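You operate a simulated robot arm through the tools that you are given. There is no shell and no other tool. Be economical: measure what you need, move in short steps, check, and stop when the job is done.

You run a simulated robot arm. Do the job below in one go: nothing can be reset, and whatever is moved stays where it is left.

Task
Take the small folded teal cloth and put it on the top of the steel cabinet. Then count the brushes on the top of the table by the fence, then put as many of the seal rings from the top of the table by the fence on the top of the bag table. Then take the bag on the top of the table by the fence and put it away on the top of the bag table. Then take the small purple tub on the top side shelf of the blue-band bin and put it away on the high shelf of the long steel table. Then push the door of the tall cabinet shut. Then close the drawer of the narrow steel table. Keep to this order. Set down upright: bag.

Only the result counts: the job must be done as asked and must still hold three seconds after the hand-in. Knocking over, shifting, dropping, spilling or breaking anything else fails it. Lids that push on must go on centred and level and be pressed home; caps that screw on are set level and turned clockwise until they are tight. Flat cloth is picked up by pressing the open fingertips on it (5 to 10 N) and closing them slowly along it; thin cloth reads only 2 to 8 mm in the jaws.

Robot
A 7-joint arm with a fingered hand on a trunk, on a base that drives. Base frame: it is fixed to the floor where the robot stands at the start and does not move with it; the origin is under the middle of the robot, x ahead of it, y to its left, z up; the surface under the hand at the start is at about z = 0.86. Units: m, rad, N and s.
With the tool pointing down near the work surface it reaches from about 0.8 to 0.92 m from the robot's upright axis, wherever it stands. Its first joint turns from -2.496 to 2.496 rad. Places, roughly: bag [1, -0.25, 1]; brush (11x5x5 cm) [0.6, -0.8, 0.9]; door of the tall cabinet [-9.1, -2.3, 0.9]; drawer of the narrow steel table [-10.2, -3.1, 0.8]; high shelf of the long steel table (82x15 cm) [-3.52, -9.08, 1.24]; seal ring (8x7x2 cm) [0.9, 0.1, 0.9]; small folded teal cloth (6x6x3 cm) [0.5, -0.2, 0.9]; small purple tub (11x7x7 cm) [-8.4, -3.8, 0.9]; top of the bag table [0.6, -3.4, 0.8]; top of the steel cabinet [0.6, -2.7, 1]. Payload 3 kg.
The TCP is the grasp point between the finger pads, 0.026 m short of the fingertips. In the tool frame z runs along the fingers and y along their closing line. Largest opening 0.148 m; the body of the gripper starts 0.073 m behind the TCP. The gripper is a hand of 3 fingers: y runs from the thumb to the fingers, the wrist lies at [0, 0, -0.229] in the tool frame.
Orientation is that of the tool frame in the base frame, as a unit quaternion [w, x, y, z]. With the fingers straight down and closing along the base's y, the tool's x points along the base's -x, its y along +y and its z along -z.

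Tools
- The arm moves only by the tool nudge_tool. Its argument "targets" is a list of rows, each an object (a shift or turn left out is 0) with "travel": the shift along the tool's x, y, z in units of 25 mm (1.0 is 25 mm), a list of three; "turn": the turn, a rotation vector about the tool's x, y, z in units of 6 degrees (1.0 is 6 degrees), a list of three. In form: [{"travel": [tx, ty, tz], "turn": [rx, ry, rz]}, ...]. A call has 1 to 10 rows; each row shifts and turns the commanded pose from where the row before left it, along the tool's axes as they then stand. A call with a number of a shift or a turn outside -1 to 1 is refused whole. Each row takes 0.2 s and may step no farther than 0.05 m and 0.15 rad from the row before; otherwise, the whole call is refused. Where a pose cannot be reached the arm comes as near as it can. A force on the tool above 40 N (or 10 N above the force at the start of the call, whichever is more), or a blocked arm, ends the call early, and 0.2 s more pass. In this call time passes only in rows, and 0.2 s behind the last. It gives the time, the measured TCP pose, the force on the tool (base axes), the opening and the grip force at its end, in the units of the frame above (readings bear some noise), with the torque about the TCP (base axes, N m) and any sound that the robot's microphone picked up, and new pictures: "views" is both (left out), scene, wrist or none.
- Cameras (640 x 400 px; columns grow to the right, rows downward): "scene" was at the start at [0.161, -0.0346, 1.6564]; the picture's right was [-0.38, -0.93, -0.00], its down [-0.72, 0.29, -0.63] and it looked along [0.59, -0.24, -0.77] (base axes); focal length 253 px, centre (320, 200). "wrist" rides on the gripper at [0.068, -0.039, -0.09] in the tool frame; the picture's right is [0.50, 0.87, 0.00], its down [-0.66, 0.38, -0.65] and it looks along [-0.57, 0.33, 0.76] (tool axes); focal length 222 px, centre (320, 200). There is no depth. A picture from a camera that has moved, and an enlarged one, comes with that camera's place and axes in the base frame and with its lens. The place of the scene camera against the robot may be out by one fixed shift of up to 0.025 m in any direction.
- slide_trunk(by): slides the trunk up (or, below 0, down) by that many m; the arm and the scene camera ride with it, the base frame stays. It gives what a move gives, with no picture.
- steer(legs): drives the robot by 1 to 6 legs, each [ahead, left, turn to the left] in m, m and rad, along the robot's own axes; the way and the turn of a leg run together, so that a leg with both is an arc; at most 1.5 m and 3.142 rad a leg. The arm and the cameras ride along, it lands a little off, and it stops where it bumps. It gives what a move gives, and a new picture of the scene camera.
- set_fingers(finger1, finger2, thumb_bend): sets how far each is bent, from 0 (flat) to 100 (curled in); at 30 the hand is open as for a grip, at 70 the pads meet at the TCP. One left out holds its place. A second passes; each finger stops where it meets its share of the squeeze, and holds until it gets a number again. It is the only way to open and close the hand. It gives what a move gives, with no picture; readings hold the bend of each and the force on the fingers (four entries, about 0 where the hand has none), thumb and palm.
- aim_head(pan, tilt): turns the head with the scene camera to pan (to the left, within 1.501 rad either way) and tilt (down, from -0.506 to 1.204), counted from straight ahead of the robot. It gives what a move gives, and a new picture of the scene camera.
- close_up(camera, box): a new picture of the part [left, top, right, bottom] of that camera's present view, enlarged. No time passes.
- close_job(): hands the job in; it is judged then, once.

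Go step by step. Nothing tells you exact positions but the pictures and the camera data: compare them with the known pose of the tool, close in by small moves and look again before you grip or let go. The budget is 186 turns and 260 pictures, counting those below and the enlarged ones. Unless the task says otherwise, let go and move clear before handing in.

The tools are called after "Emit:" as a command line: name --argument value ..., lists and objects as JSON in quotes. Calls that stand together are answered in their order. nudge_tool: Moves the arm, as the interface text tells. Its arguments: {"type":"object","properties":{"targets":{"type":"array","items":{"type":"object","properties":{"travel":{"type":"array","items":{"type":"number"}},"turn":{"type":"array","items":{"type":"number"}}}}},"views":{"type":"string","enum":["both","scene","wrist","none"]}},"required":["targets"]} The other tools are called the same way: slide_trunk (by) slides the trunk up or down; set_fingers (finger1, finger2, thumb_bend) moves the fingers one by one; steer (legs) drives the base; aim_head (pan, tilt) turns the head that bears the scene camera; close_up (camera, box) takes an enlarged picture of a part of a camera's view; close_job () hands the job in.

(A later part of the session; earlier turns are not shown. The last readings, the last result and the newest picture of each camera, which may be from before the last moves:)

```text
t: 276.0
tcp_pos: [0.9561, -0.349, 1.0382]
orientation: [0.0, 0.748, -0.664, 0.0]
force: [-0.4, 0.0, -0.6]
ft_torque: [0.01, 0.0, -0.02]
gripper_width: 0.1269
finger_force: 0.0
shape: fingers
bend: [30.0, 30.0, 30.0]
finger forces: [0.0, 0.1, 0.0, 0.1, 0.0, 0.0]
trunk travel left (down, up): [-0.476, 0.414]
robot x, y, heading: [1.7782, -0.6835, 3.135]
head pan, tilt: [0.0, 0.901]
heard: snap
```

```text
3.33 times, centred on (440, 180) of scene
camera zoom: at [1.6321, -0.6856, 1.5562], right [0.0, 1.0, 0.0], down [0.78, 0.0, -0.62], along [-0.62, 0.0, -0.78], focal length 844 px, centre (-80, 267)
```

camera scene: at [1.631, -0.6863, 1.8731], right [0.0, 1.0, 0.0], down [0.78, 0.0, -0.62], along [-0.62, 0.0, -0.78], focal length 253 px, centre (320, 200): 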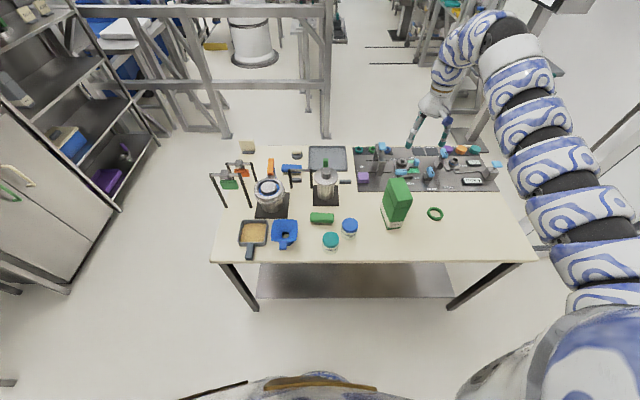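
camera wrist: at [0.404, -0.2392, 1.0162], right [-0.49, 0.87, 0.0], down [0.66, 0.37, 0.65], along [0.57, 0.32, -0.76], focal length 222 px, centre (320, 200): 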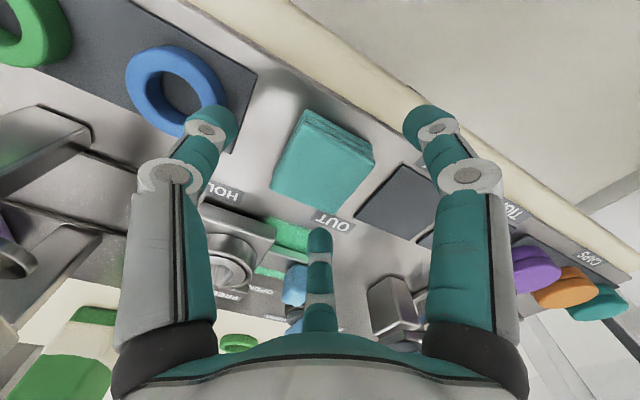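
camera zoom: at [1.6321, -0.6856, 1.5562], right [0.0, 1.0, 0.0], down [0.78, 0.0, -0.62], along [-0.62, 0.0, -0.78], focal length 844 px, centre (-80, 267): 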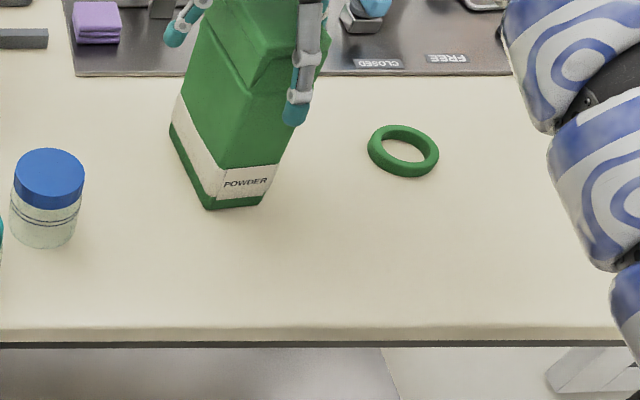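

The bag still stands in place. I close gently on it at this height.

Emit:
set_fingers --finger1 58 --finger2 58 --thumb_bend 50

Emit:
close_up --camera "wrist" --box '[0, 0, 640, 400]'

Emit:
close_up --camera "scene" --box '[350, 80, 530, 200]'

```text
t: 277.0
tcp_pos: [0.9571, -0.3495, 1.0394]
orientation: [-0.001, 0.749, -0.663, 0.001]
force: [0.8, 1.2, 2.8]
ft_torque: [0.05, -0.1, 0.0]
gripper_width: 0.072
finger_force: 10.0
shape: fingers
bend: [49.0, 49.0, 46.0]
finger forces: [5.7, 6.4, 0.0, 0.0, 7.5, 0.0]
trunk travel left (down, up): [-0.476, 0.414]
robot x, y, heading: [1.7789, -0.6806, 3.136]
head pan, tilt: [0.0, 0.901]
```

```text
1.00 times, centred on (320, 200) of wrist (not enlarged: the box is as wide or as high as the picture)
camera zoom: at [1.0032, -0.4115, 1.1289], right [-0.8, -0.6, 0.0], down [-0.45, 0.61, 0.65], along [-0.39, 0.52, -0.76], focal length 222 px, centre (320, 200)
```

zoom: 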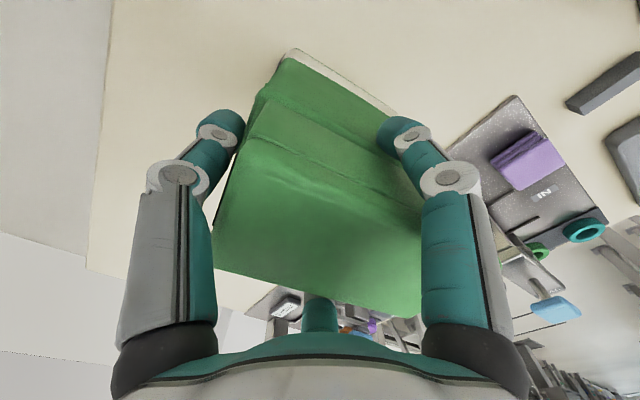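

```text
3.33 times, centred on (440, 140) of scene
camera zoom: at [1.6333, -0.6859, 1.5565], right [0.0, 1.0, 0.0], down [0.78, 0.0, -0.62], along [-0.62, 0.0, -0.78], focal length 844 px, centre (-80, 400)
```

zoom: 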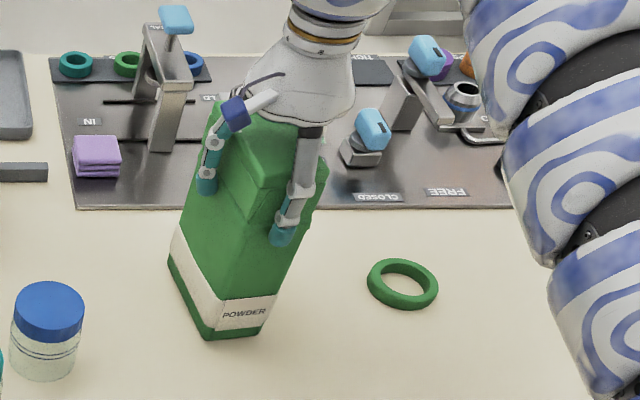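

All fingers have contact. I firm up and test-lift 3 cm.

Emit:
set_fingers --finger1 66 --finger2 66 --thumb_bend 58

Emit:
slide_trunk --by 0.03

Emit:
close_up --camera "scene" --box '[350, 80, 530, 200]'

```text
t: 278.0
tcp_pos: [0.9575, -0.3485, 1.0397]
orientation: [0.0, 0.749, -0.663, 0.001]
force: [4.9, 0.8, 2.5]
ft_torque: [0.08, -0.23, -0.01]
gripper_width: 0.0703
finger_force: 17.4
shape: fingers
bend: [50.0, 49.0, 48.0]
finger forces: [9.6, 10.0, 0.1, 0.0, 15.6, 0.0]
trunk travel left (down, up): [-0.476, 0.414]
robot x, y, heading: [1.7782, -0.6831, 3.14]
head pan, tilt: [0.0, 0.901]
```

```text
t: 278.7
tcp_pos: [0.956, -0.3493, 1.0692]
orientation: [-0.001, 0.749, -0.663, 0.0]
force: [4.0, 0.9, 4.8]
ft_torque: [0.02, -0.09, 0.0]
gripper_width: 0.047
finger_force: 13.0
shape: fingers
bend: [53.0, 52.0, 55.0]
finger forces: [10.3, 10.8, 0.0, 0.1, 4.5, 0.1]
trunk travel left (down, up): [-0.506, 0.384]
robot x, y, heading: [1.7773, -0.6803, 3.135]
head pan, tilt: [0.0, 0.901]
```

```text
3.33 times, centred on (440, 140) of scene
camera zoom: at [1.6336, -0.6859, 1.5868], right [0.0, 1.0, 0.0], down [0.78, 0.0, -0.62], along [-0.62, 0.0, -0.78], focal length 844 px, centre (-80, 400)
```

zoom: 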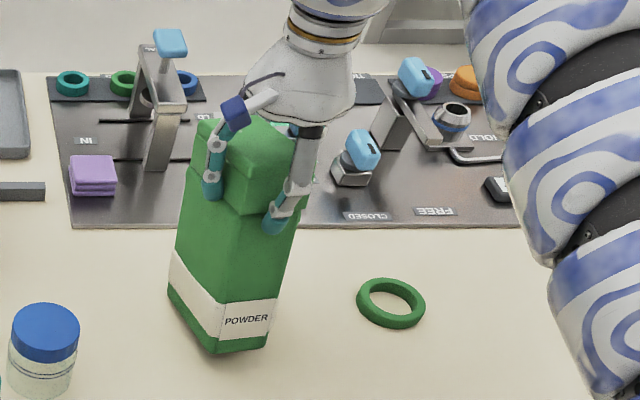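

The fingers slid up the tapering top and the bag stayed put. I open, check, and will regrip deeper with the hand shifted toward +x so the thumb clears the end.

Emit:
set_fingers --finger1 25 --finger2 25 --thumb_bend 25

Emit:
slide_trunk --by 0.1

Emit:
close_up --camera "wrist" --box '[0, 0, 640, 400]'

Emit:
close_up --camera "scene" --box '[330, 110, 470, 230]'

```text
t: 279.7
tcp_pos: [0.9572, -0.3493, 1.0697]
orientation: [-0.001, 0.748, -0.663, 0.001]
force: [0.0, 0.0, 0.2]
ft_torque: [0.01, -0.02, 0.02]
gripper_width: 0.1367
finger_force: 0.1
shape: fingers
bend: [25.0, 25.0, 25.0]
finger forces: [0.0, 0.0, 0.1, 0.0, 0.0, 0.0]
trunk travel left (down, up): [-0.506, 0.384]
robot x, y, heading: [1.7788, -0.6781, 3.135]
head pan, tilt: [0.0, 0.901]
```

```text
t: 281.0
tcp_pos: [0.9577, -0.3491, 1.169]
orientation: [-0.001, 0.747, -0.664, 0.001]
force: [-0.4, 0.0, -0.3]
ft_torque: [0.0, 0.01, 0.02]
gripper_width: 0.1366
finger_force: 0.0
shape: fingers
bend: [25.0, 25.0, 25.0]
finger forces: [0.0, 0.1, 0.0, 0.1, 0.1, 0.1]
trunk travel left (down, up): [-0.606, 0.284]
robot x, y, heading: [1.7756, -0.6774, 3.14]
head pan, tilt: [0.0, 0.901]
```

```text
1.00 times, centred on (320, 200) of wrist (not enlarged: the box is as wide or as high as the picture)
camera zoom: at [1.0027, -0.4116, 1.2585], right [-0.8, -0.6, 0.0], down [-0.46, 0.61, 0.65], along [-0.39, 0.52, -0.76], focal length 222 px, centre (320, 200)
```

zoom: 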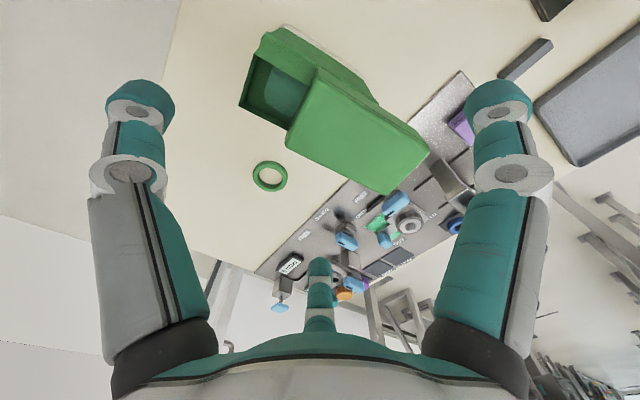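

```text
3.33 times, centred on (400, 170) of scene
camera zoom: at [1.6327, -0.6857, 1.6864], right [0.0, 1.0, 0.0], down [0.78, 0.0, -0.62], along [-0.62, 0.0, -0.78], focal length 844 px, centre (53, 300)
```

zoom: 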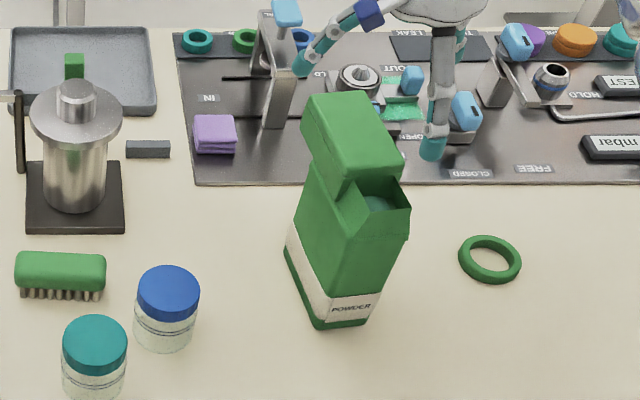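

The "bag" has a hinged lid, and my thumb popped it open; its powder is still inside. I make a fist and press the lid shut again.

Emit:
set_fingers --finger1 70 --finger2 70 --thumb_bend 70

Emit:
nudge_tool --targets '[{"travel": [0, -0.5, 0]}]' --views "wrist"

Emit:
close_up --camera "scene" --box '[350, 90, 470, 190]'

```text
t: 282.0
tcp_pos: [0.9577, -0.3499, 1.1699]
orientation: [0.0, 0.748, -0.663, 0.001]
force: [0.2, -0.3, -0.5]
ft_torque: [-0.02, -0.02, 0.03]
gripper_width: 0.0
finger_force: 0.1
shape: fingers
bend: [69.0, 69.0, 70.0]
finger forces: [0.1, 0.0, 0.0, 0.0, 0.0, 0.1]
trunk travel left (down, up): [-0.606, 0.284]
robot x, y, heading: [1.7771, -0.685, 3.136]
head pan, tilt: [0.0, 0.901]
```

```text
t: 282.4
tcp_pos: [0.9572, -0.349, 1.168]
orientation: [-0.001, 0.748, -0.664, 0.001]
force: [-0.4, -0.2, -0.3]
ft_torque: [0.03, 0.01, 0.04]
gripper_width: 0.0001
finger_force: 0.1
shape: fingers
bend: [69.0, 69.0, 70.0]
finger forces: [0.0, 0.1, 0.0, 0.0, 0.0, 0.0]
out of reach, approached as far as the arm can: row 1
trunk travel left (down, up): [-0.606, 0.284]
robot x, y, heading: [1.7791, -0.6818, 3.134]
head pan, tilt: [0.0, 0.901]
camera wrist: at [1.0029, -0.4116, 1.2587], right [-0.8, -0.6, 0.0], down [-0.45, 0.6, 0.65], along [-0.39, 0.52, -0.76], focal length 222 px, centre (320, 200)
```

wrist: 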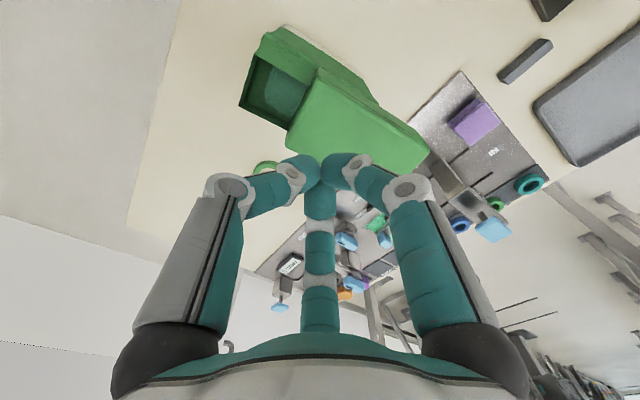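

```text
4.00 times, centred on (410, 140) of scene
camera zoom: at [1.6328, -0.6859, 1.6864], right [0.0, 1.0, 0.0], down [0.78, 0.0, -0.62], along [-0.62, 0.0, -0.78], focal length 1013 px, centre (-40, 440)
```

zoom: 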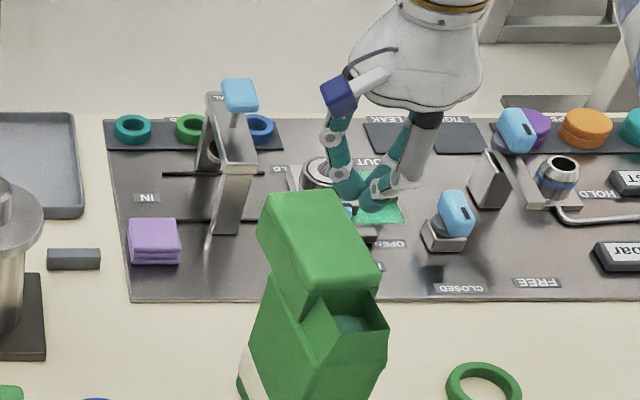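

The fist is above the lid's front part. I press down in stages.

Emit:
slide_trunk --by -0.04

Emit:
slide_trunk --by -0.02

Emit:
close_up --camera "scene" --box '[350, 90, 470, 190]'

```text
t: 283.3
tcp_pos: [0.9578, -0.3503, 1.1279]
orientation: [0.0, 0.748, -0.664, 0.001]
force: [-0.1, -0.4, 0.7]
ft_torque: [-0.02, 0.02, 0.02]
gripper_width: 0.0003
finger_force: 0.1
shape: fingers
bend: [69.0, 69.0, 70.0]
finger forces: [0.0, 0.0, 0.1, 0.1, 0.0, 0.1]
trunk travel left (down, up): [-0.566, 0.324]
robot x, y, heading: [1.7791, -0.6797, 3.132]
head pan, tilt: [0.0, 0.901]
```

```text
t: 283.9
tcp_pos: [0.9568, -0.3493, 1.1104]
orientation: [0.0, 0.748, -0.663, 0.001]
force: [0.1, 0.5, -0.5]
ft_torque: [-0.06, 0.02, 0.02]
gripper_width: 0.0001
finger_force: 0.1
shape: fingers
bend: [69.0, 69.0, 70.0]
finger forces: [0.0, 0.1, 0.0, 0.1, 0.1, 0.0]
trunk travel left (down, up): [-0.546, 0.344]
robot x, y, heading: [1.779, -0.6809, 3.134]
head pan, tilt: [0.0, 0.901]
```

```text
4.00 times, centred on (410, 140) of scene
camera zoom: at [1.6331, -0.686, 1.6264], right [0.0, 1.0, 0.0], down [0.78, 0.0, -0.62], along [-0.62, 0.0, -0.78], focal length 1013 px, centre (-40, 440)
```

zoom: 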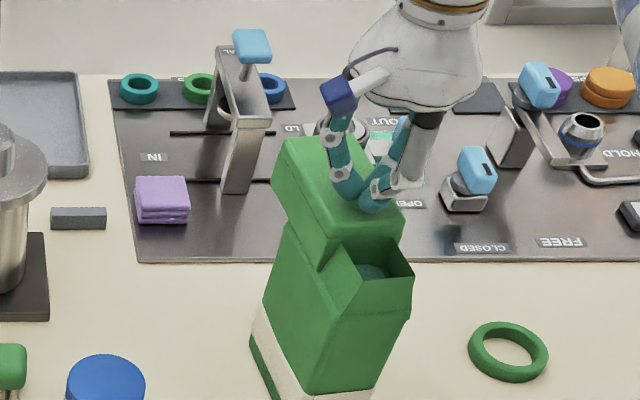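

Emit:
slide_trunk --by -0.015

Emit:
slide_trunk --by -0.01

Emit:
close_up --camera "scene" --box '[350, 90, 470, 190]'

```text
t: 284.5
tcp_pos: [0.9556, -0.3487, 1.1007]
orientation: [0.001, 0.747, -0.664, -0.006]
force: [4.4, -2.0, 24.6]
ft_torque: [-0.06, -0.2, -0.05]
gripper_width: 0.0001
finger_force: 14.5
shape: fingers
bend: [71.0, 71.0, 70.0]
finger forces: [7.1, 6.1, 0.0, 0.1, 15.9, 0.0]
trunk travel left (down, up): [-0.533, 0.357]
robot x, y, heading: [1.7749, -0.6838, 3.14]
head pan, tilt: [0.0, 0.901]
stopped: the force on the tool passed its limit at 47 N (the readings are from after the stop); the commanded pose is now the measured one
```

```text
t: 284.8
tcp_pos: [0.9559, -0.3493, 1.1011]
orientation: [0.005, 0.748, -0.664, -0.008]
force: [7.2, -3.2, 23.7]
ft_torque: [-0.12, -0.31, -0.05]
gripper_width: 0.0002
finger_force: 14.6
shape: fingers
bend: [70.0, 70.0, 70.0]
finger forces: [5.4, 3.9, 0.0, 0.0, 18.3, 0.0]
trunk travel left (down, up): [-0.531, 0.359]
robot x, y, heading: [1.7827, -0.6804, 3.141]
head pan, tilt: [0.0, 0.901]
stopped: the force on the tool passed its limit at 49 N (the readings are from after the stop); the commanded pose is now the measured one
```

```text
4.00 times, centred on (410, 140) of scene
camera zoom: at [1.6361, -0.6872, 1.6117], right [0.0, 1.0, 0.0], down [0.78, 0.0, -0.62], along [-0.62, 0.0, -0.78], focal length 1013 px, centre (-40, 440)
```

zoom: 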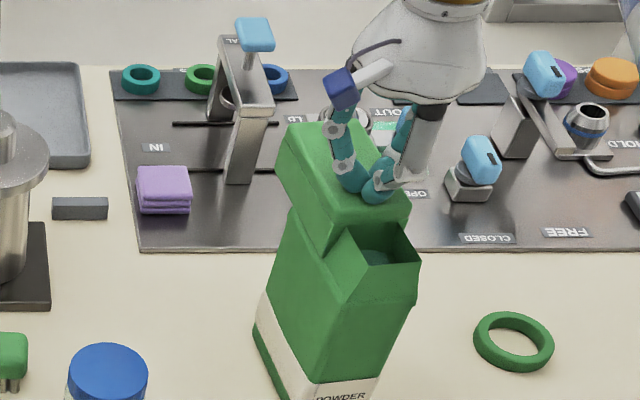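

The lid resists. I back off and study it more closely.

Emit:
slide_trunk --by 0.07

Emit:
close_up --camera "wrist" --box '[210, 0, 450, 180]'

Emit:
close_up --camera "scene" --box '[370, 120, 440, 190]'

```text
t: 285.9
tcp_pos: [0.9537, -0.3477, 1.1672]
orientation: [0.002, 0.748, -0.664, -0.004]
force: [-0.2, -0.3, -0.3]
ft_torque: [0.0, -0.03, 0.04]
gripper_width: 0.0
finger_force: 0.2
shape: fingers
bend: [70.0, 70.0, 70.0]
finger forces: [0.1, 0.0, 0.1, 0.0, 0.0, 0.0]
trunk travel left (down, up): [-0.601, 0.289]
robot x, y, heading: [1.7807, -0.6803, 3.137]
head pan, tilt: [0.0, 0.901]
```

```text
2.22 times, centred on (330, 90) of wrist
camera zoom: at [1.001, -0.4104, 1.2571], right [-0.8, -0.6, 0.01], down [-0.45, 0.6, 0.66], along [-0.4, 0.53, -0.75], focal length 494 px, centre (298, 444)
```

zoom: 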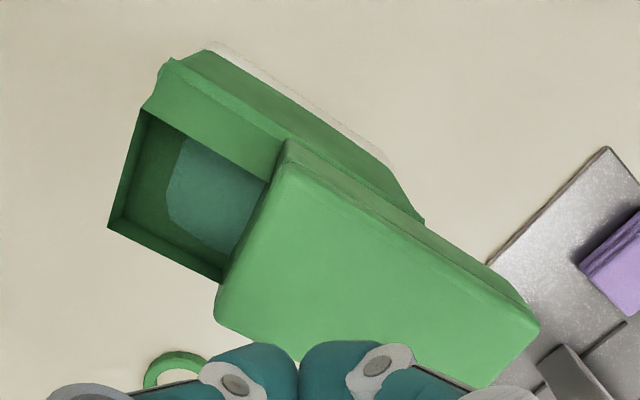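

```text
5.71 times, centred on (405, 155) of scene
camera zoom: at [1.6326, -0.6857, 1.6812], right [0.0, 1.0, 0.0], down [0.78, 0.0, -0.62], along [-0.62, 0.0, -0.78], focal length 1447 px, centre (-166, 457)
```

zoom: 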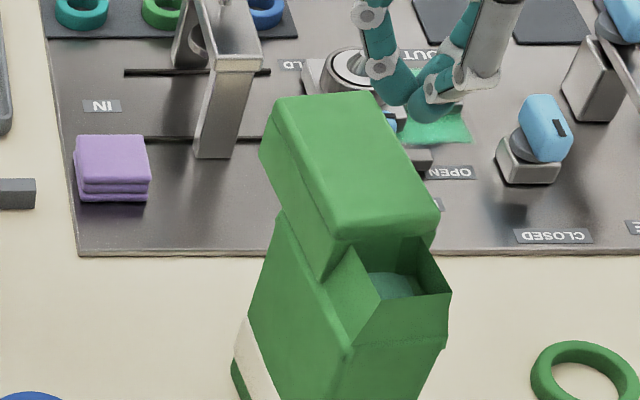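

The top is a separate push-on cap that has slid back about 4–5 cm. I back away and lower the camera to see its exact state from the side.

Emit:
steer --legs '[[-0.4, 0, 0]]'

Emit:
slide_trunk --by -0.4

Emit:
aim_head --pan -0.3 --tilt 0.3

Emit:
close_up --camera "scene" --box '[270, 160, 370, 240]'

```text
t: 288.4
tcp_pos: [1.3584, -0.3468, 1.1696]
orientation: [0.002, 0.747, -0.665, -0.005]
force: [-0.4, -0.1, 0.4]
ft_torque: [-0.01, 0.01, -0.01]
gripper_width: 0.0001
finger_force: 0.1
shape: fingers
bend: [70.0, 70.0, 70.0]
finger forces: [0.0, 0.0, 0.0, 0.0, 0.0, 0.0]
trunk travel left (down, up): [-0.601, 0.289]
robot x, y, heading: [2.1791, -0.6816, 3.137]
head pan, tilt: [0.0, 0.901]
camera scene: at [2.0357, -0.6871, 1.6814], right [0.01, 1.0, 0.0], down [0.78, 0.0, -0.62], along [-0.62, 0.0, -0.78], focal length 253 px, centre (320, 200)
```

scene: 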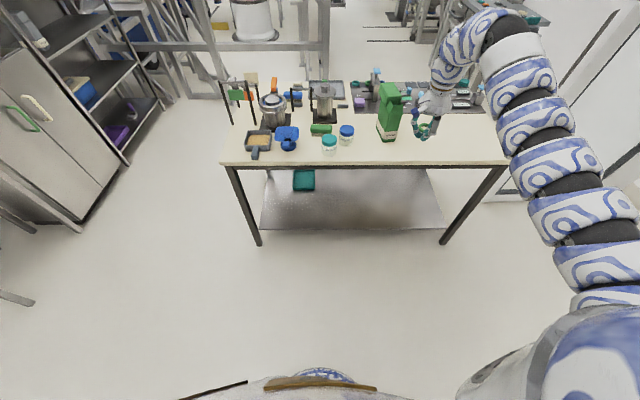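

```text
t: 292.2
tcp_pos: [1.3571, -0.3472, 0.7688]
orientation: [0.002, 0.747, -0.665, -0.005]
force: [0.9, -0.3, -0.1]
ft_torque: [-0.01, -0.01, -0.02]
gripper_width: 0.0
finger_force: 0.1
shape: fingers
bend: [70.0, 70.0, 70.0]
finger forces: [0.0, 0.1, 0.1, 0.0, 0.1, 0.0]
trunk travel left (down, up): [-0.201, 0.689]
robot x, y, heading: [2.179, -0.6852, 3.138]
head pan, tilt: [0.0, 0.901]
```

```text
t: 293.2
tcp_pos: [1.3573, -0.3466, 0.7689]
orientation: [0.003, 0.747, -0.665, -0.005]
force: [-0.4, -0.8, -0.1]
ft_torque: [0.02, -0.03, 0.02]
gripper_width: 0.0
finger_force: 0.2
shape: fingers
bend: [70.0, 70.0, 70.0]
finger forces: [0.1, 0.1, 0.0, 0.1, 0.0, 0.0]
trunk travel left (down, up): [-0.201, 0.689]
robot x, y, heading: [2.177, -0.6793, 3.138]
head pan, tilt: [-0.3, 0.3]
camera scene: at [2.0215, -0.6595, 1.3335], right [0.3, 0.95, 0.0], down [0.28, -0.09, -0.95], along [-0.91, 0.29, -0.3], focal length 253 px, centre (320, 200)
```

scene: 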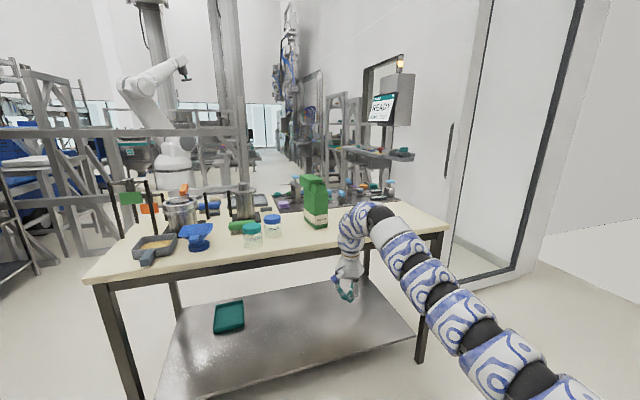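

```text
5.00 times, centred on (320, 200) of scene
camera zoom: at [2.0215, -0.6595, 1.3335], right [0.3, 0.95, 0.0], down [0.28, -0.09, -0.95], along [-0.91, 0.29, -0.3], focal length 1266 px, centre (320, 200)
```

zoom: 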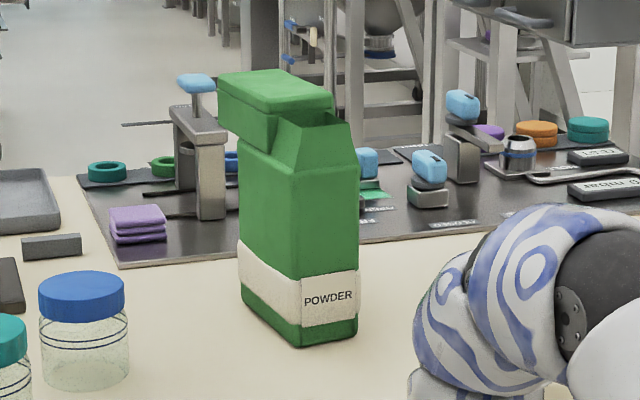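

Now it's clear: the cap slid backward and sits on the tapered neck, overhanging at the back. I'll go behind it with the thumb extended and push it forward over the neck, then press it home.

Emit:
slide_trunk --by 0.45

Emit:
steer --legs '[[0.6, 0.024, 0]]'

Emit:
set_fingers --finger1 60 --finger2 60 --thumb_bend 28

Emit:
aim_head --pan -0.1 --tilt 0.75

Emit:
close_up --camera "wrist" --box '[0, 0, 640, 400]'

```text
refused: 0.45 is not a number from -0.4 to 0.4
```

```text
t: 294.9
tcp_pos: [1.206, -0.3528, 0.7693]
orientation: [-0.005, 0.747, -0.664, 0.004]
force: [24.8, -4.6, 10.9]
ft_torque: [0.33, 2.74, 0.34]
gripper_width: 0.0002
finger_force: 12.3
shape: fingers
bend: [70.0, 70.0, 70.0]
finger forces: [0.0, 0.0, 0.0, 0.0, 0.0, 25.4]
trunk travel left (down, up): [-0.201, 0.689]
robot x, y, heading: [2.0221, -0.691, 3.136]
head pan, tilt: [-0.3, 0.3]
stopped in leg 1: the force on the tool passed its limit at 212 N (the readings are from after the stop); the commanded pose is now the measured one
camera scene: at [1.8636, -0.6658, 1.334], right [0.3, 0.95, 0.0], down [0.28, -0.09, -0.96], along [-0.91, 0.29, -0.29], focal length 253 px, centre (320, 200)
```

scene: 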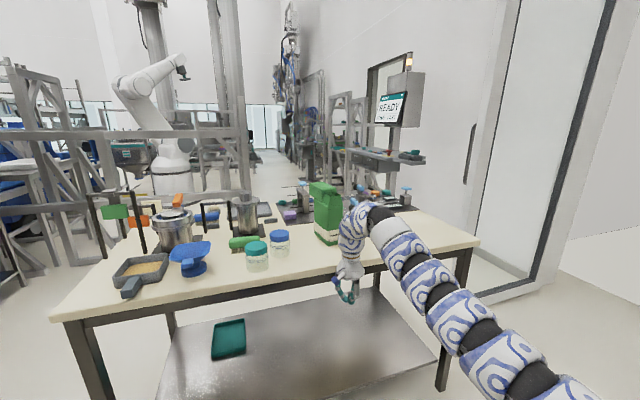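

```text
t: 295.9
tcp_pos: [1.2068, -0.3527, 0.7688]
orientation: [-0.006, 0.748, -0.663, 0.004]
force: [35.0, -3.9, 9.4]
ft_torque: [0.29, 3.53, 0.3]
gripper_width: 0.0847
finger_force: 17.5
shape: fingers
bend: [60.0, 60.0, 28.0]
finger forces: [0.0, 0.0, 0.0, 0.0, 0.0, 34.8]
trunk travel left (down, up): [-0.201, 0.689]
robot x, y, heading: [2.0216, -0.6898, 3.137]
head pan, tilt: [-0.3, 0.3]
```

```text
t: 296.8
tcp_pos: [1.2056, -0.3523, 0.7687]
orientation: [-0.005, 0.748, -0.664, 0.003]
force: [37.8, -4.0, 7.8]
ft_torque: [0.29, 3.73, 0.33]
gripper_width: 0.0845
finger_force: 18.8
shape: fingers
bend: [60.0, 60.0, 28.0]
finger forces: [0.0, 0.0, 0.0, 0.0, 0.0, 37.6]
trunk travel left (down, up): [-0.201, 0.689]
robot x, y, heading: [2.0194, -0.6909, 3.134]
head pan, tilt: [-0.099, 0.75]
camera scene: at [1.8704, -0.685, 1.2937], right [0.11, 0.99, 0.0], down [0.68, -0.07, -0.73], along [-0.73, 0.08, -0.68], focal length 253 px, centre (320, 200)
```

scene: 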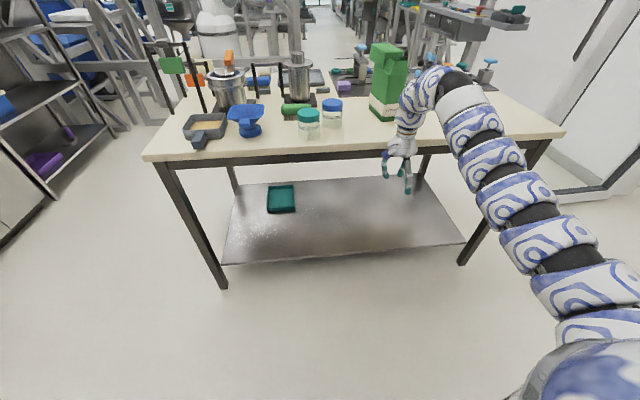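

```text
1.00 times, centred on (320, 200) of wrist (not enlarged: the box is as wide or as high as the picture)
camera zoom: at [1.2506, -0.4158, 0.8588], right [-0.8, -0.6, -0.01], down [-0.46, 0.6, 0.65], along [-0.38, 0.53, -0.76], focal length 222 px, centre (320, 200)
```

zoom: 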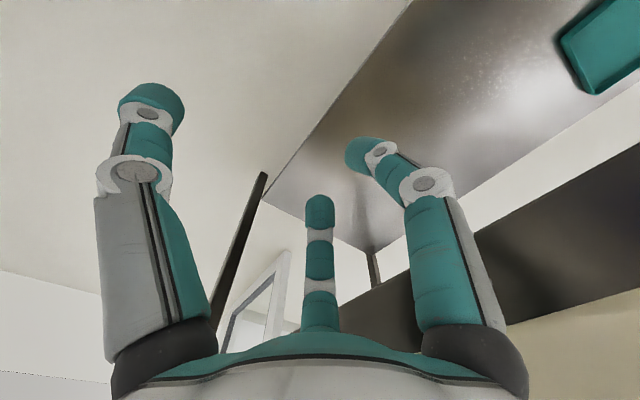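

The trunk move was refused and the hand bumped the table edge; nothing appears to have moved. I back off first, then raise, step by step.

Emit:
steer --legs '[[-0.15, 0, 0]]'

Emit:
slide_trunk --by 0.4

Emit:
slide_trunk --by 0.07

Emit:
close_up --camera "scene" --box '[100, 20, 500, 270]'

```text
t: 298.1
tcp_pos: [1.3546, -0.3545, 0.7655]
orientation: [-0.006, 0.748, -0.664, 0.004]
force: [0.1, -0.2, -0.6]
ft_torque: [0.01, 0.02, -0.01]
gripper_width: 0.0846
finger_force: 0.0
shape: fingers
bend: [60.0, 60.0, 28.0]
finger forces: [0.1, 0.0, 0.1, 0.0, 0.0, 0.1]
trunk travel left (down, up): [-0.201, 0.689]
robot x, y, heading: [2.1695, -0.6873, 3.137]
head pan, tilt: [-0.099, 0.75]
camera scene: at [2.0172, -0.6854, 1.2932], right [0.1, 0.99, 0.0], down [0.68, -0.07, -0.73], along [-0.73, 0.08, -0.68], focal length 253 px, centre (320, 200)
```

scene: 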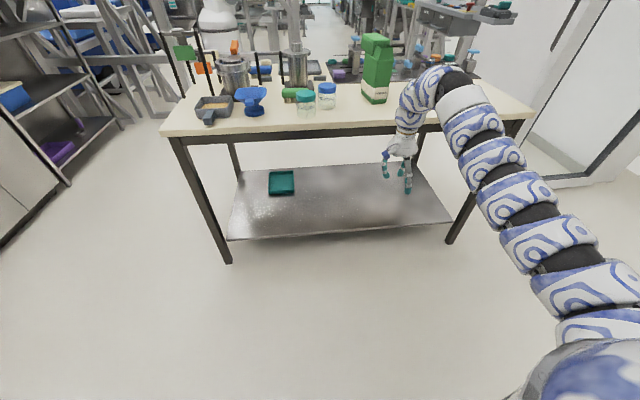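

```text
t: 302.0
tcp_pos: [1.3544, -0.354, 1.1661]
orientation: [-0.006, 0.748, -0.664, 0.004]
force: [0.2, 0.5, -0.1]
ft_torque: [-0.02, 0.02, 0.02]
gripper_width: 0.0847
finger_force: 0.0
shape: fingers
bend: [60.0, 60.0, 28.0]
finger forces: [0.0, 0.0, 0.0, 0.1, 0.0, 0.0]
trunk travel left (down, up): [-0.601, 0.289]
robot x, y, heading: [2.1695, -0.6885, 3.132]
head pan, tilt: [-0.099, 0.75]
```

```text
t: 303.1
tcp_pos: [1.3544, -0.3539, 1.2353]
orientation: [-0.006, 0.748, -0.664, 0.004]
force: [1.3, 0.1, -0.5]
ft_torque: [-0.02, 0.0, -0.01]
gripper_width: 0.0846
finger_force: 0.1
shape: fingers
bend: [60.0, 60.0, 28.0]
finger forces: [0.0, 0.0, 0.0, 0.0, 0.0, 0.0]
trunk travel left (down, up): [-0.671, 0.219]
robot x, y, heading: [2.1713, -0.6902, 3.138]
head pan, tilt: [-0.099, 0.75]
```

```text
1.60 times, centred on (300, 145) of scene
camera zoom: at [2.0172, -0.6852, 1.7632], right [0.1, 0.99, 0.0], down [0.68, -0.07, -0.73], along [-0.73, 0.08, -0.68], focal length 405 px, centre (352, 288)
```

zoom: 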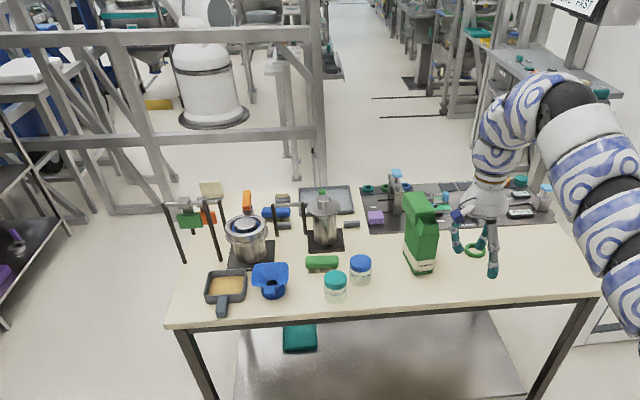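

All items stand. With the hand at z 1.235 I pass over the bag to behind the cap.

Emit:
steer --legs '[[0.61, 0.014, 0]]'

Emit:
close_up --camera "wrist" --box '[0, 0, 640, 400]'

Emit:
close_up --camera "scene" --box '[350, 80, 510, 200]'

```text
t: 306.5
tcp_pos: [0.7389, -0.372, 1.2351]
orientation: [-0.006, 0.75, -0.661, 0.004]
force: [0.3, 0.0, 0.0]
ft_torque: [-0.01, -0.03, 0.0]
gripper_width: 0.0847
finger_force: 0.1
shape: fingers
bend: [60.0, 60.0, 28.0]
finger forces: [0.0, 0.0, 0.0, 0.0, 0.0, 0.1]
trunk travel left (down, up): [-0.671, 0.219]
robot x, y, heading: [1.5556, -0.7037, -3.138]
head pan, tilt: [-0.099, 0.75]
camera scene: at [1.4044, -0.6994, 1.7631], right [0.1, 1.0, 0.0], down [0.68, -0.07, -0.73], along [-0.73, 0.07, -0.68], focal length 253 px, centre (320, 200)
```

scene: 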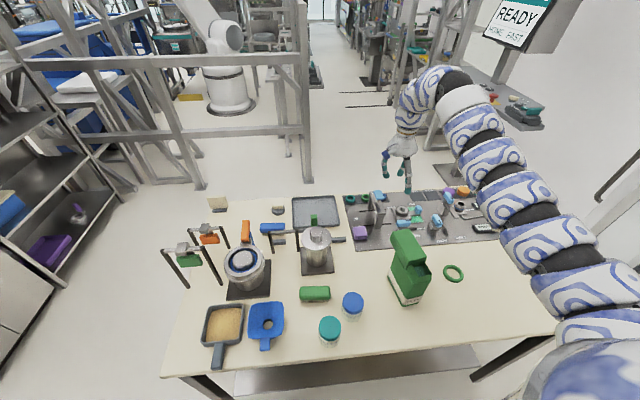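

```text
1.00 times, centred on (320, 200) of wrist (not enlarged: the box is as wide or as high as the picture)
camera zoom: at [0.7838, -0.4348, 1.3262], right [-0.8, -0.6, -0.01], down [-0.47, 0.6, 0.65], along [-0.38, 0.52, -0.76], focal length 222 px, centre (320, 200)
```

zoom: 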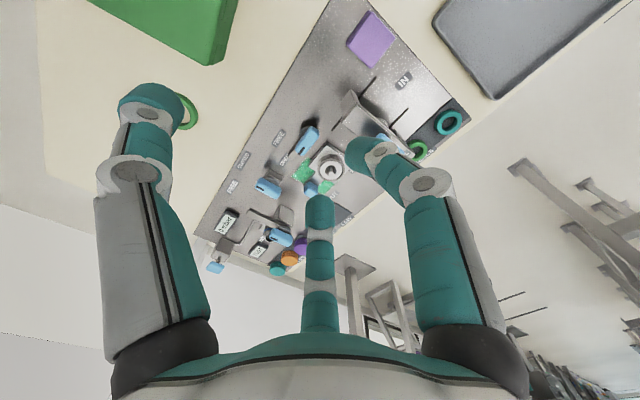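

```text
3.33 times, centred on (430, 140) of scene
camera zoom: at [1.4044, -0.6994, 1.7631], right [0.1, 1.0, 0.0], down [0.68, -0.07, -0.73], along [-0.73, 0.07, -0.68], focal length 844 px, centre (-47, 400)
```

zoom: 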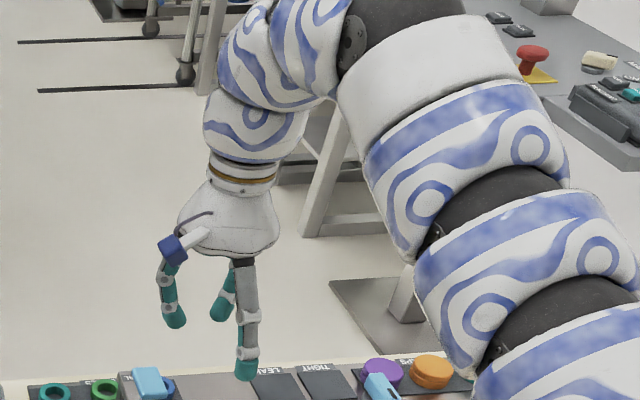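

The cap's back edge is at x≈0.848, y −0.336…−0.40. I lower the thumb behind it.

Emit:
slide_trunk --by -0.155

Emit:
close_up --camera "wrist" --box '[0, 0, 640, 400]'

Emit:
close_up --camera "scene" --box '[350, 120, 470, 220]'

```text
t: 308.3
tcp_pos: [0.7397, -0.3729, 1.0811]
orientation: [-0.006, 0.75, -0.661, 0.005]
force: [-0.6, -0.2, 0.0]
ft_torque: [0.0, 0.0, 0.01]
gripper_width: 0.0844
finger_force: 0.0
shape: fingers
bend: [60.0, 60.0, 28.0]
finger forces: [0.0, 0.0, 0.0, 0.0, 0.0, 0.0]
trunk travel left (down, up): [-0.516, 0.374]
robot x, y, heading: [1.5588, -0.7052, -3.143]
head pan, tilt: [-0.099, 0.75]
```

```text
1.00 times, centred on (320, 200) of wrist (not enlarged: the box is as wide or as high as the picture)
camera zoom: at [0.7844, -0.4349, 1.1716], right [-0.8, -0.6, -0.01], down [-0.47, 0.6, 0.65], along [-0.39, 0.52, -0.76], focal length 222 px, centre (320, 200)
```

zoom: 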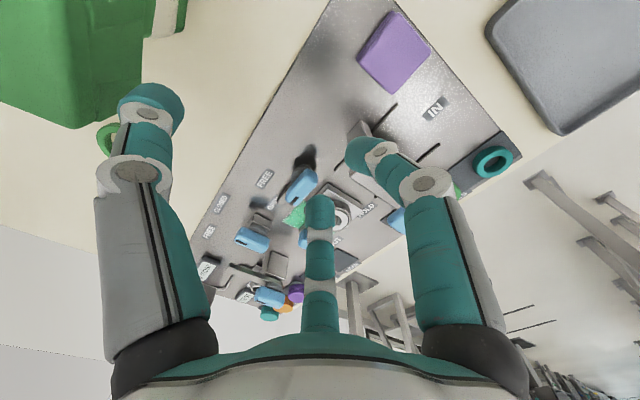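

```text
4.00 times, centred on (410, 170) of scene
camera zoom: at [1.4052, -0.6995, 1.6082], right [0.1, 1.0, 0.0], down [0.68, -0.07, -0.73], along [-0.73, 0.07, -0.68], focal length 1013 px, centre (-40, 320)
```

zoom: 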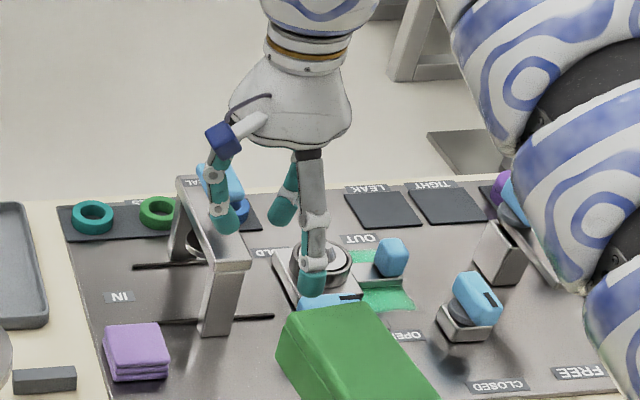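

I lower another centimetre and push forward in small steps.

Emit:
slide_trunk --by -0.012

Emit:
steer --legs '[[-0.035, -0.004, 0]]'

Emit:
close_up --camera "scene" --box '[350, 120, 510, 240]'

```text
t: 308.9
tcp_pos: [0.7395, -0.3718, 1.0696]
orientation: [-0.006, 0.75, -0.661, 0.004]
force: [0.5, -0.3, 0.8]
ft_torque: [-0.02, 0.01, 0.02]
gripper_width: 0.0847
finger_force: 0.1
shape: fingers
bend: [60.0, 60.0, 28.0]
finger forces: [0.1, 0.1, 0.1, 0.0, 0.1, 0.0]
trunk travel left (down, up): [-0.504, 0.386]
robot x, y, heading: [1.5577, -0.7002, -3.135]
head pan, tilt: [-0.099, 0.75]
```

```text
t: 309.8
tcp_pos: [0.7745, -0.3682, 1.0704]
orientation: [-0.006, 0.75, -0.661, 0.004]
force: [0.8, -0.4, 0.0]
ft_torque: [0.01, 0.01, 0.0]
gripper_width: 0.0846
finger_force: 0.1
shape: fingers
bend: [60.0, 60.0, 28.0]
finger forces: [0.0, 0.0, 0.1, 0.1, 0.0, 0.0]
trunk travel left (down, up): [-0.504, 0.386]
robot x, y, heading: [1.5932, -0.6952, -3.139]
head pan, tilt: [-0.099, 0.75]
camera scene: at [1.4406, -0.6954, 1.5963], right [0.1, 1.0, 0.0], down [0.68, -0.07, -0.73], along [-0.73, 0.07, -0.68], focal length 253 px, centre (320, 200)
```

scene: 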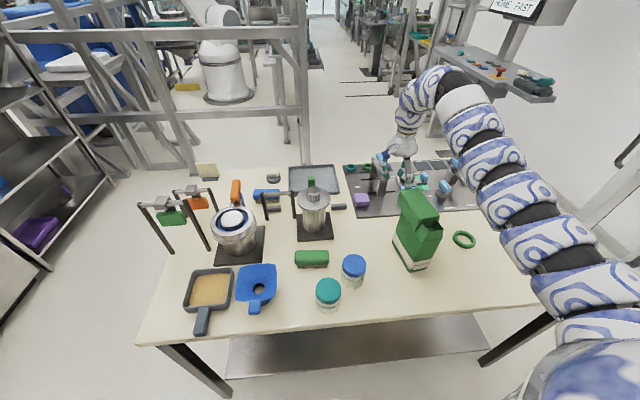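

```text
3.33 times, centred on (430, 180) of scene
camera zoom: at [1.4406, -0.6954, 1.5963], right [0.1, 1.0, 0.0], down [0.68, -0.07, -0.73], along [-0.73, 0.07, -0.68], focal length 844 px, centre (-47, 267)
```

zoom: 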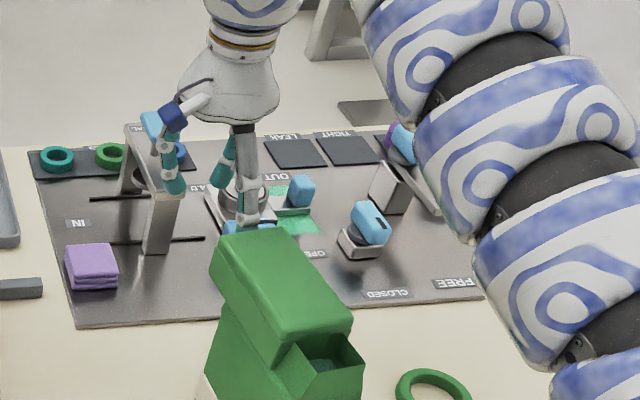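

Thumb is just behind the cap. I push on.

Emit:
steer --legs '[[-0.02, -0.0025, 0]]'

Emit:
close_up --camera "scene" --box '[370, 150, 490, 250]'

Emit:
close_up --camera "wrist" --box '[0, 0, 640, 400]'

```text
t: 310.5
tcp_pos: [0.7949, -0.3651, 1.0695]
orientation: [-0.007, 0.75, -0.661, 0.004]
force: [0.5, 0.8, -0.8]
ft_torque: [0.02, 0.01, -0.01]
gripper_width: 0.0846
finger_force: 0.0
shape: fingers
bend: [60.0, 60.0, 28.0]
finger forces: [0.0, 0.0, 0.1, 0.1, 0.0, 0.1]
trunk travel left (down, up): [-0.504, 0.386]
robot x, y, heading: [1.6128, -0.6948, -3.14]
head pan, tilt: [-0.099, 0.75]
camera scene: at [1.4608, -0.6929, 1.5963], right [0.1, 1.0, 0.0], down [0.68, -0.07, -0.73], along [-0.73, 0.07, -0.68], focal length 253 px, centre (320, 200)
```

scene: 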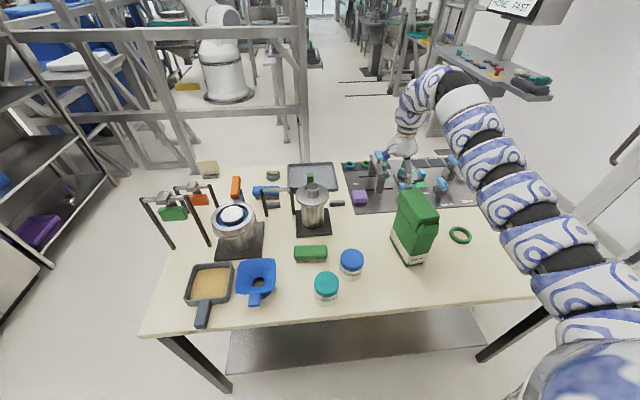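

```text
4.00 times, centred on (430, 200) of scene
camera zoom: at [1.4608, -0.6929, 1.5963], right [0.1, 1.0, 0.0], down [0.68, -0.07, -0.73], along [-0.73, 0.07, -0.68], focal length 1013 px, centre (-120, 200)
```

zoom: 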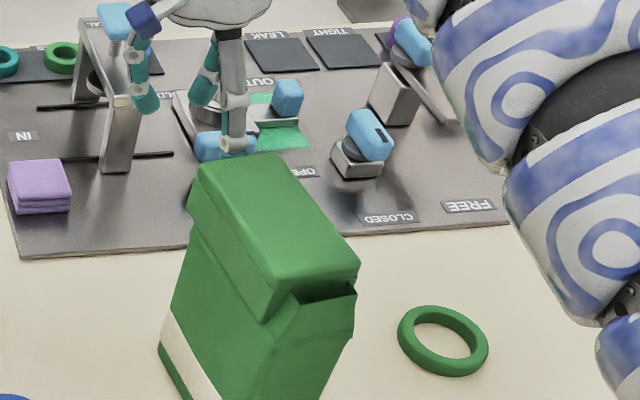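

```text
1.00 times, centred on (320, 200) of wrist (not enlarged: the box is as wide or as high as the picture)
camera zoom: at [0.8399, -0.4278, 1.1601], right [-0.8, -0.6, -0.01], down [-0.47, 0.6, 0.65], along [-0.39, 0.52, -0.76], focal length 222 px, centre (320, 200)
```

zoom: 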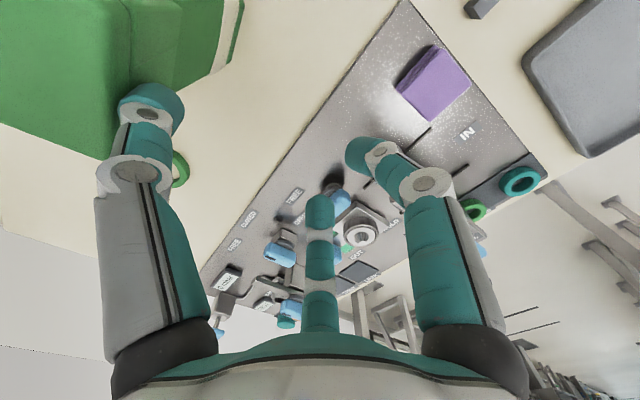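

The cap slides forward nicely. Another step.

Emit:
steer --legs '[[-0.015, -0.002, 0]]'

Emit:
close_up --camera "scene" --box '[370, 150, 490, 250]'

```text
t: 311.3
tcp_pos: [0.8108, -0.3629, 1.0702]
orientation: [-0.006, 0.75, -0.662, 0.004]
force: [-0.4, 0.7, 0.4]
ft_torque: [-0.01, -0.01, 0.0]
gripper_width: 0.0847
finger_force: 0.0
shape: fingers
bend: [60.0, 60.0, 28.0]
finger forces: [0.1, 0.0, 0.0, 0.0, 0.0, 0.0]
trunk travel left (down, up): [-0.504, 0.386]
robot x, y, heading: [1.6281, -0.6924, -3.142]
head pan, tilt: [-0.099, 0.75]
camera scene: at [1.4757, -0.6908, 1.5963], right [0.1, 1.0, 0.0], down [0.68, -0.07, -0.73], along [-0.73, 0.07, -0.68], focal length 253 px, centre (320, 200)
```

scene: 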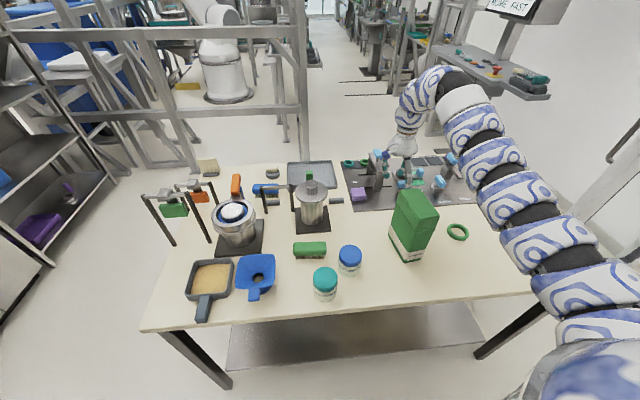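

```text
4.00 times, centred on (430, 200) of scene
camera zoom: at [1.4757, -0.6908, 1.5963], right [0.1, 1.0, 0.0], down [0.68, -0.07, -0.73], along [-0.73, 0.07, -0.68], focal length 1013 px, centre (-120, 200)
```

zoom: 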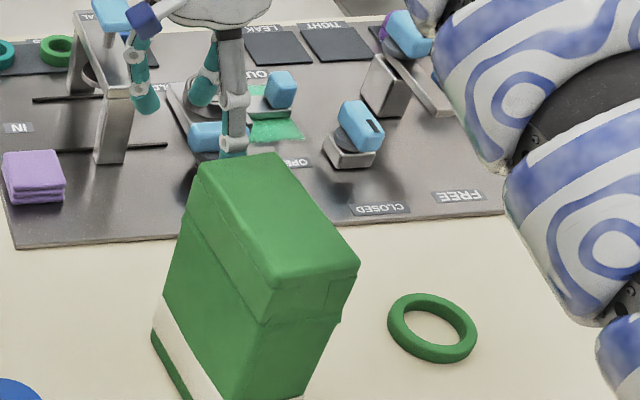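

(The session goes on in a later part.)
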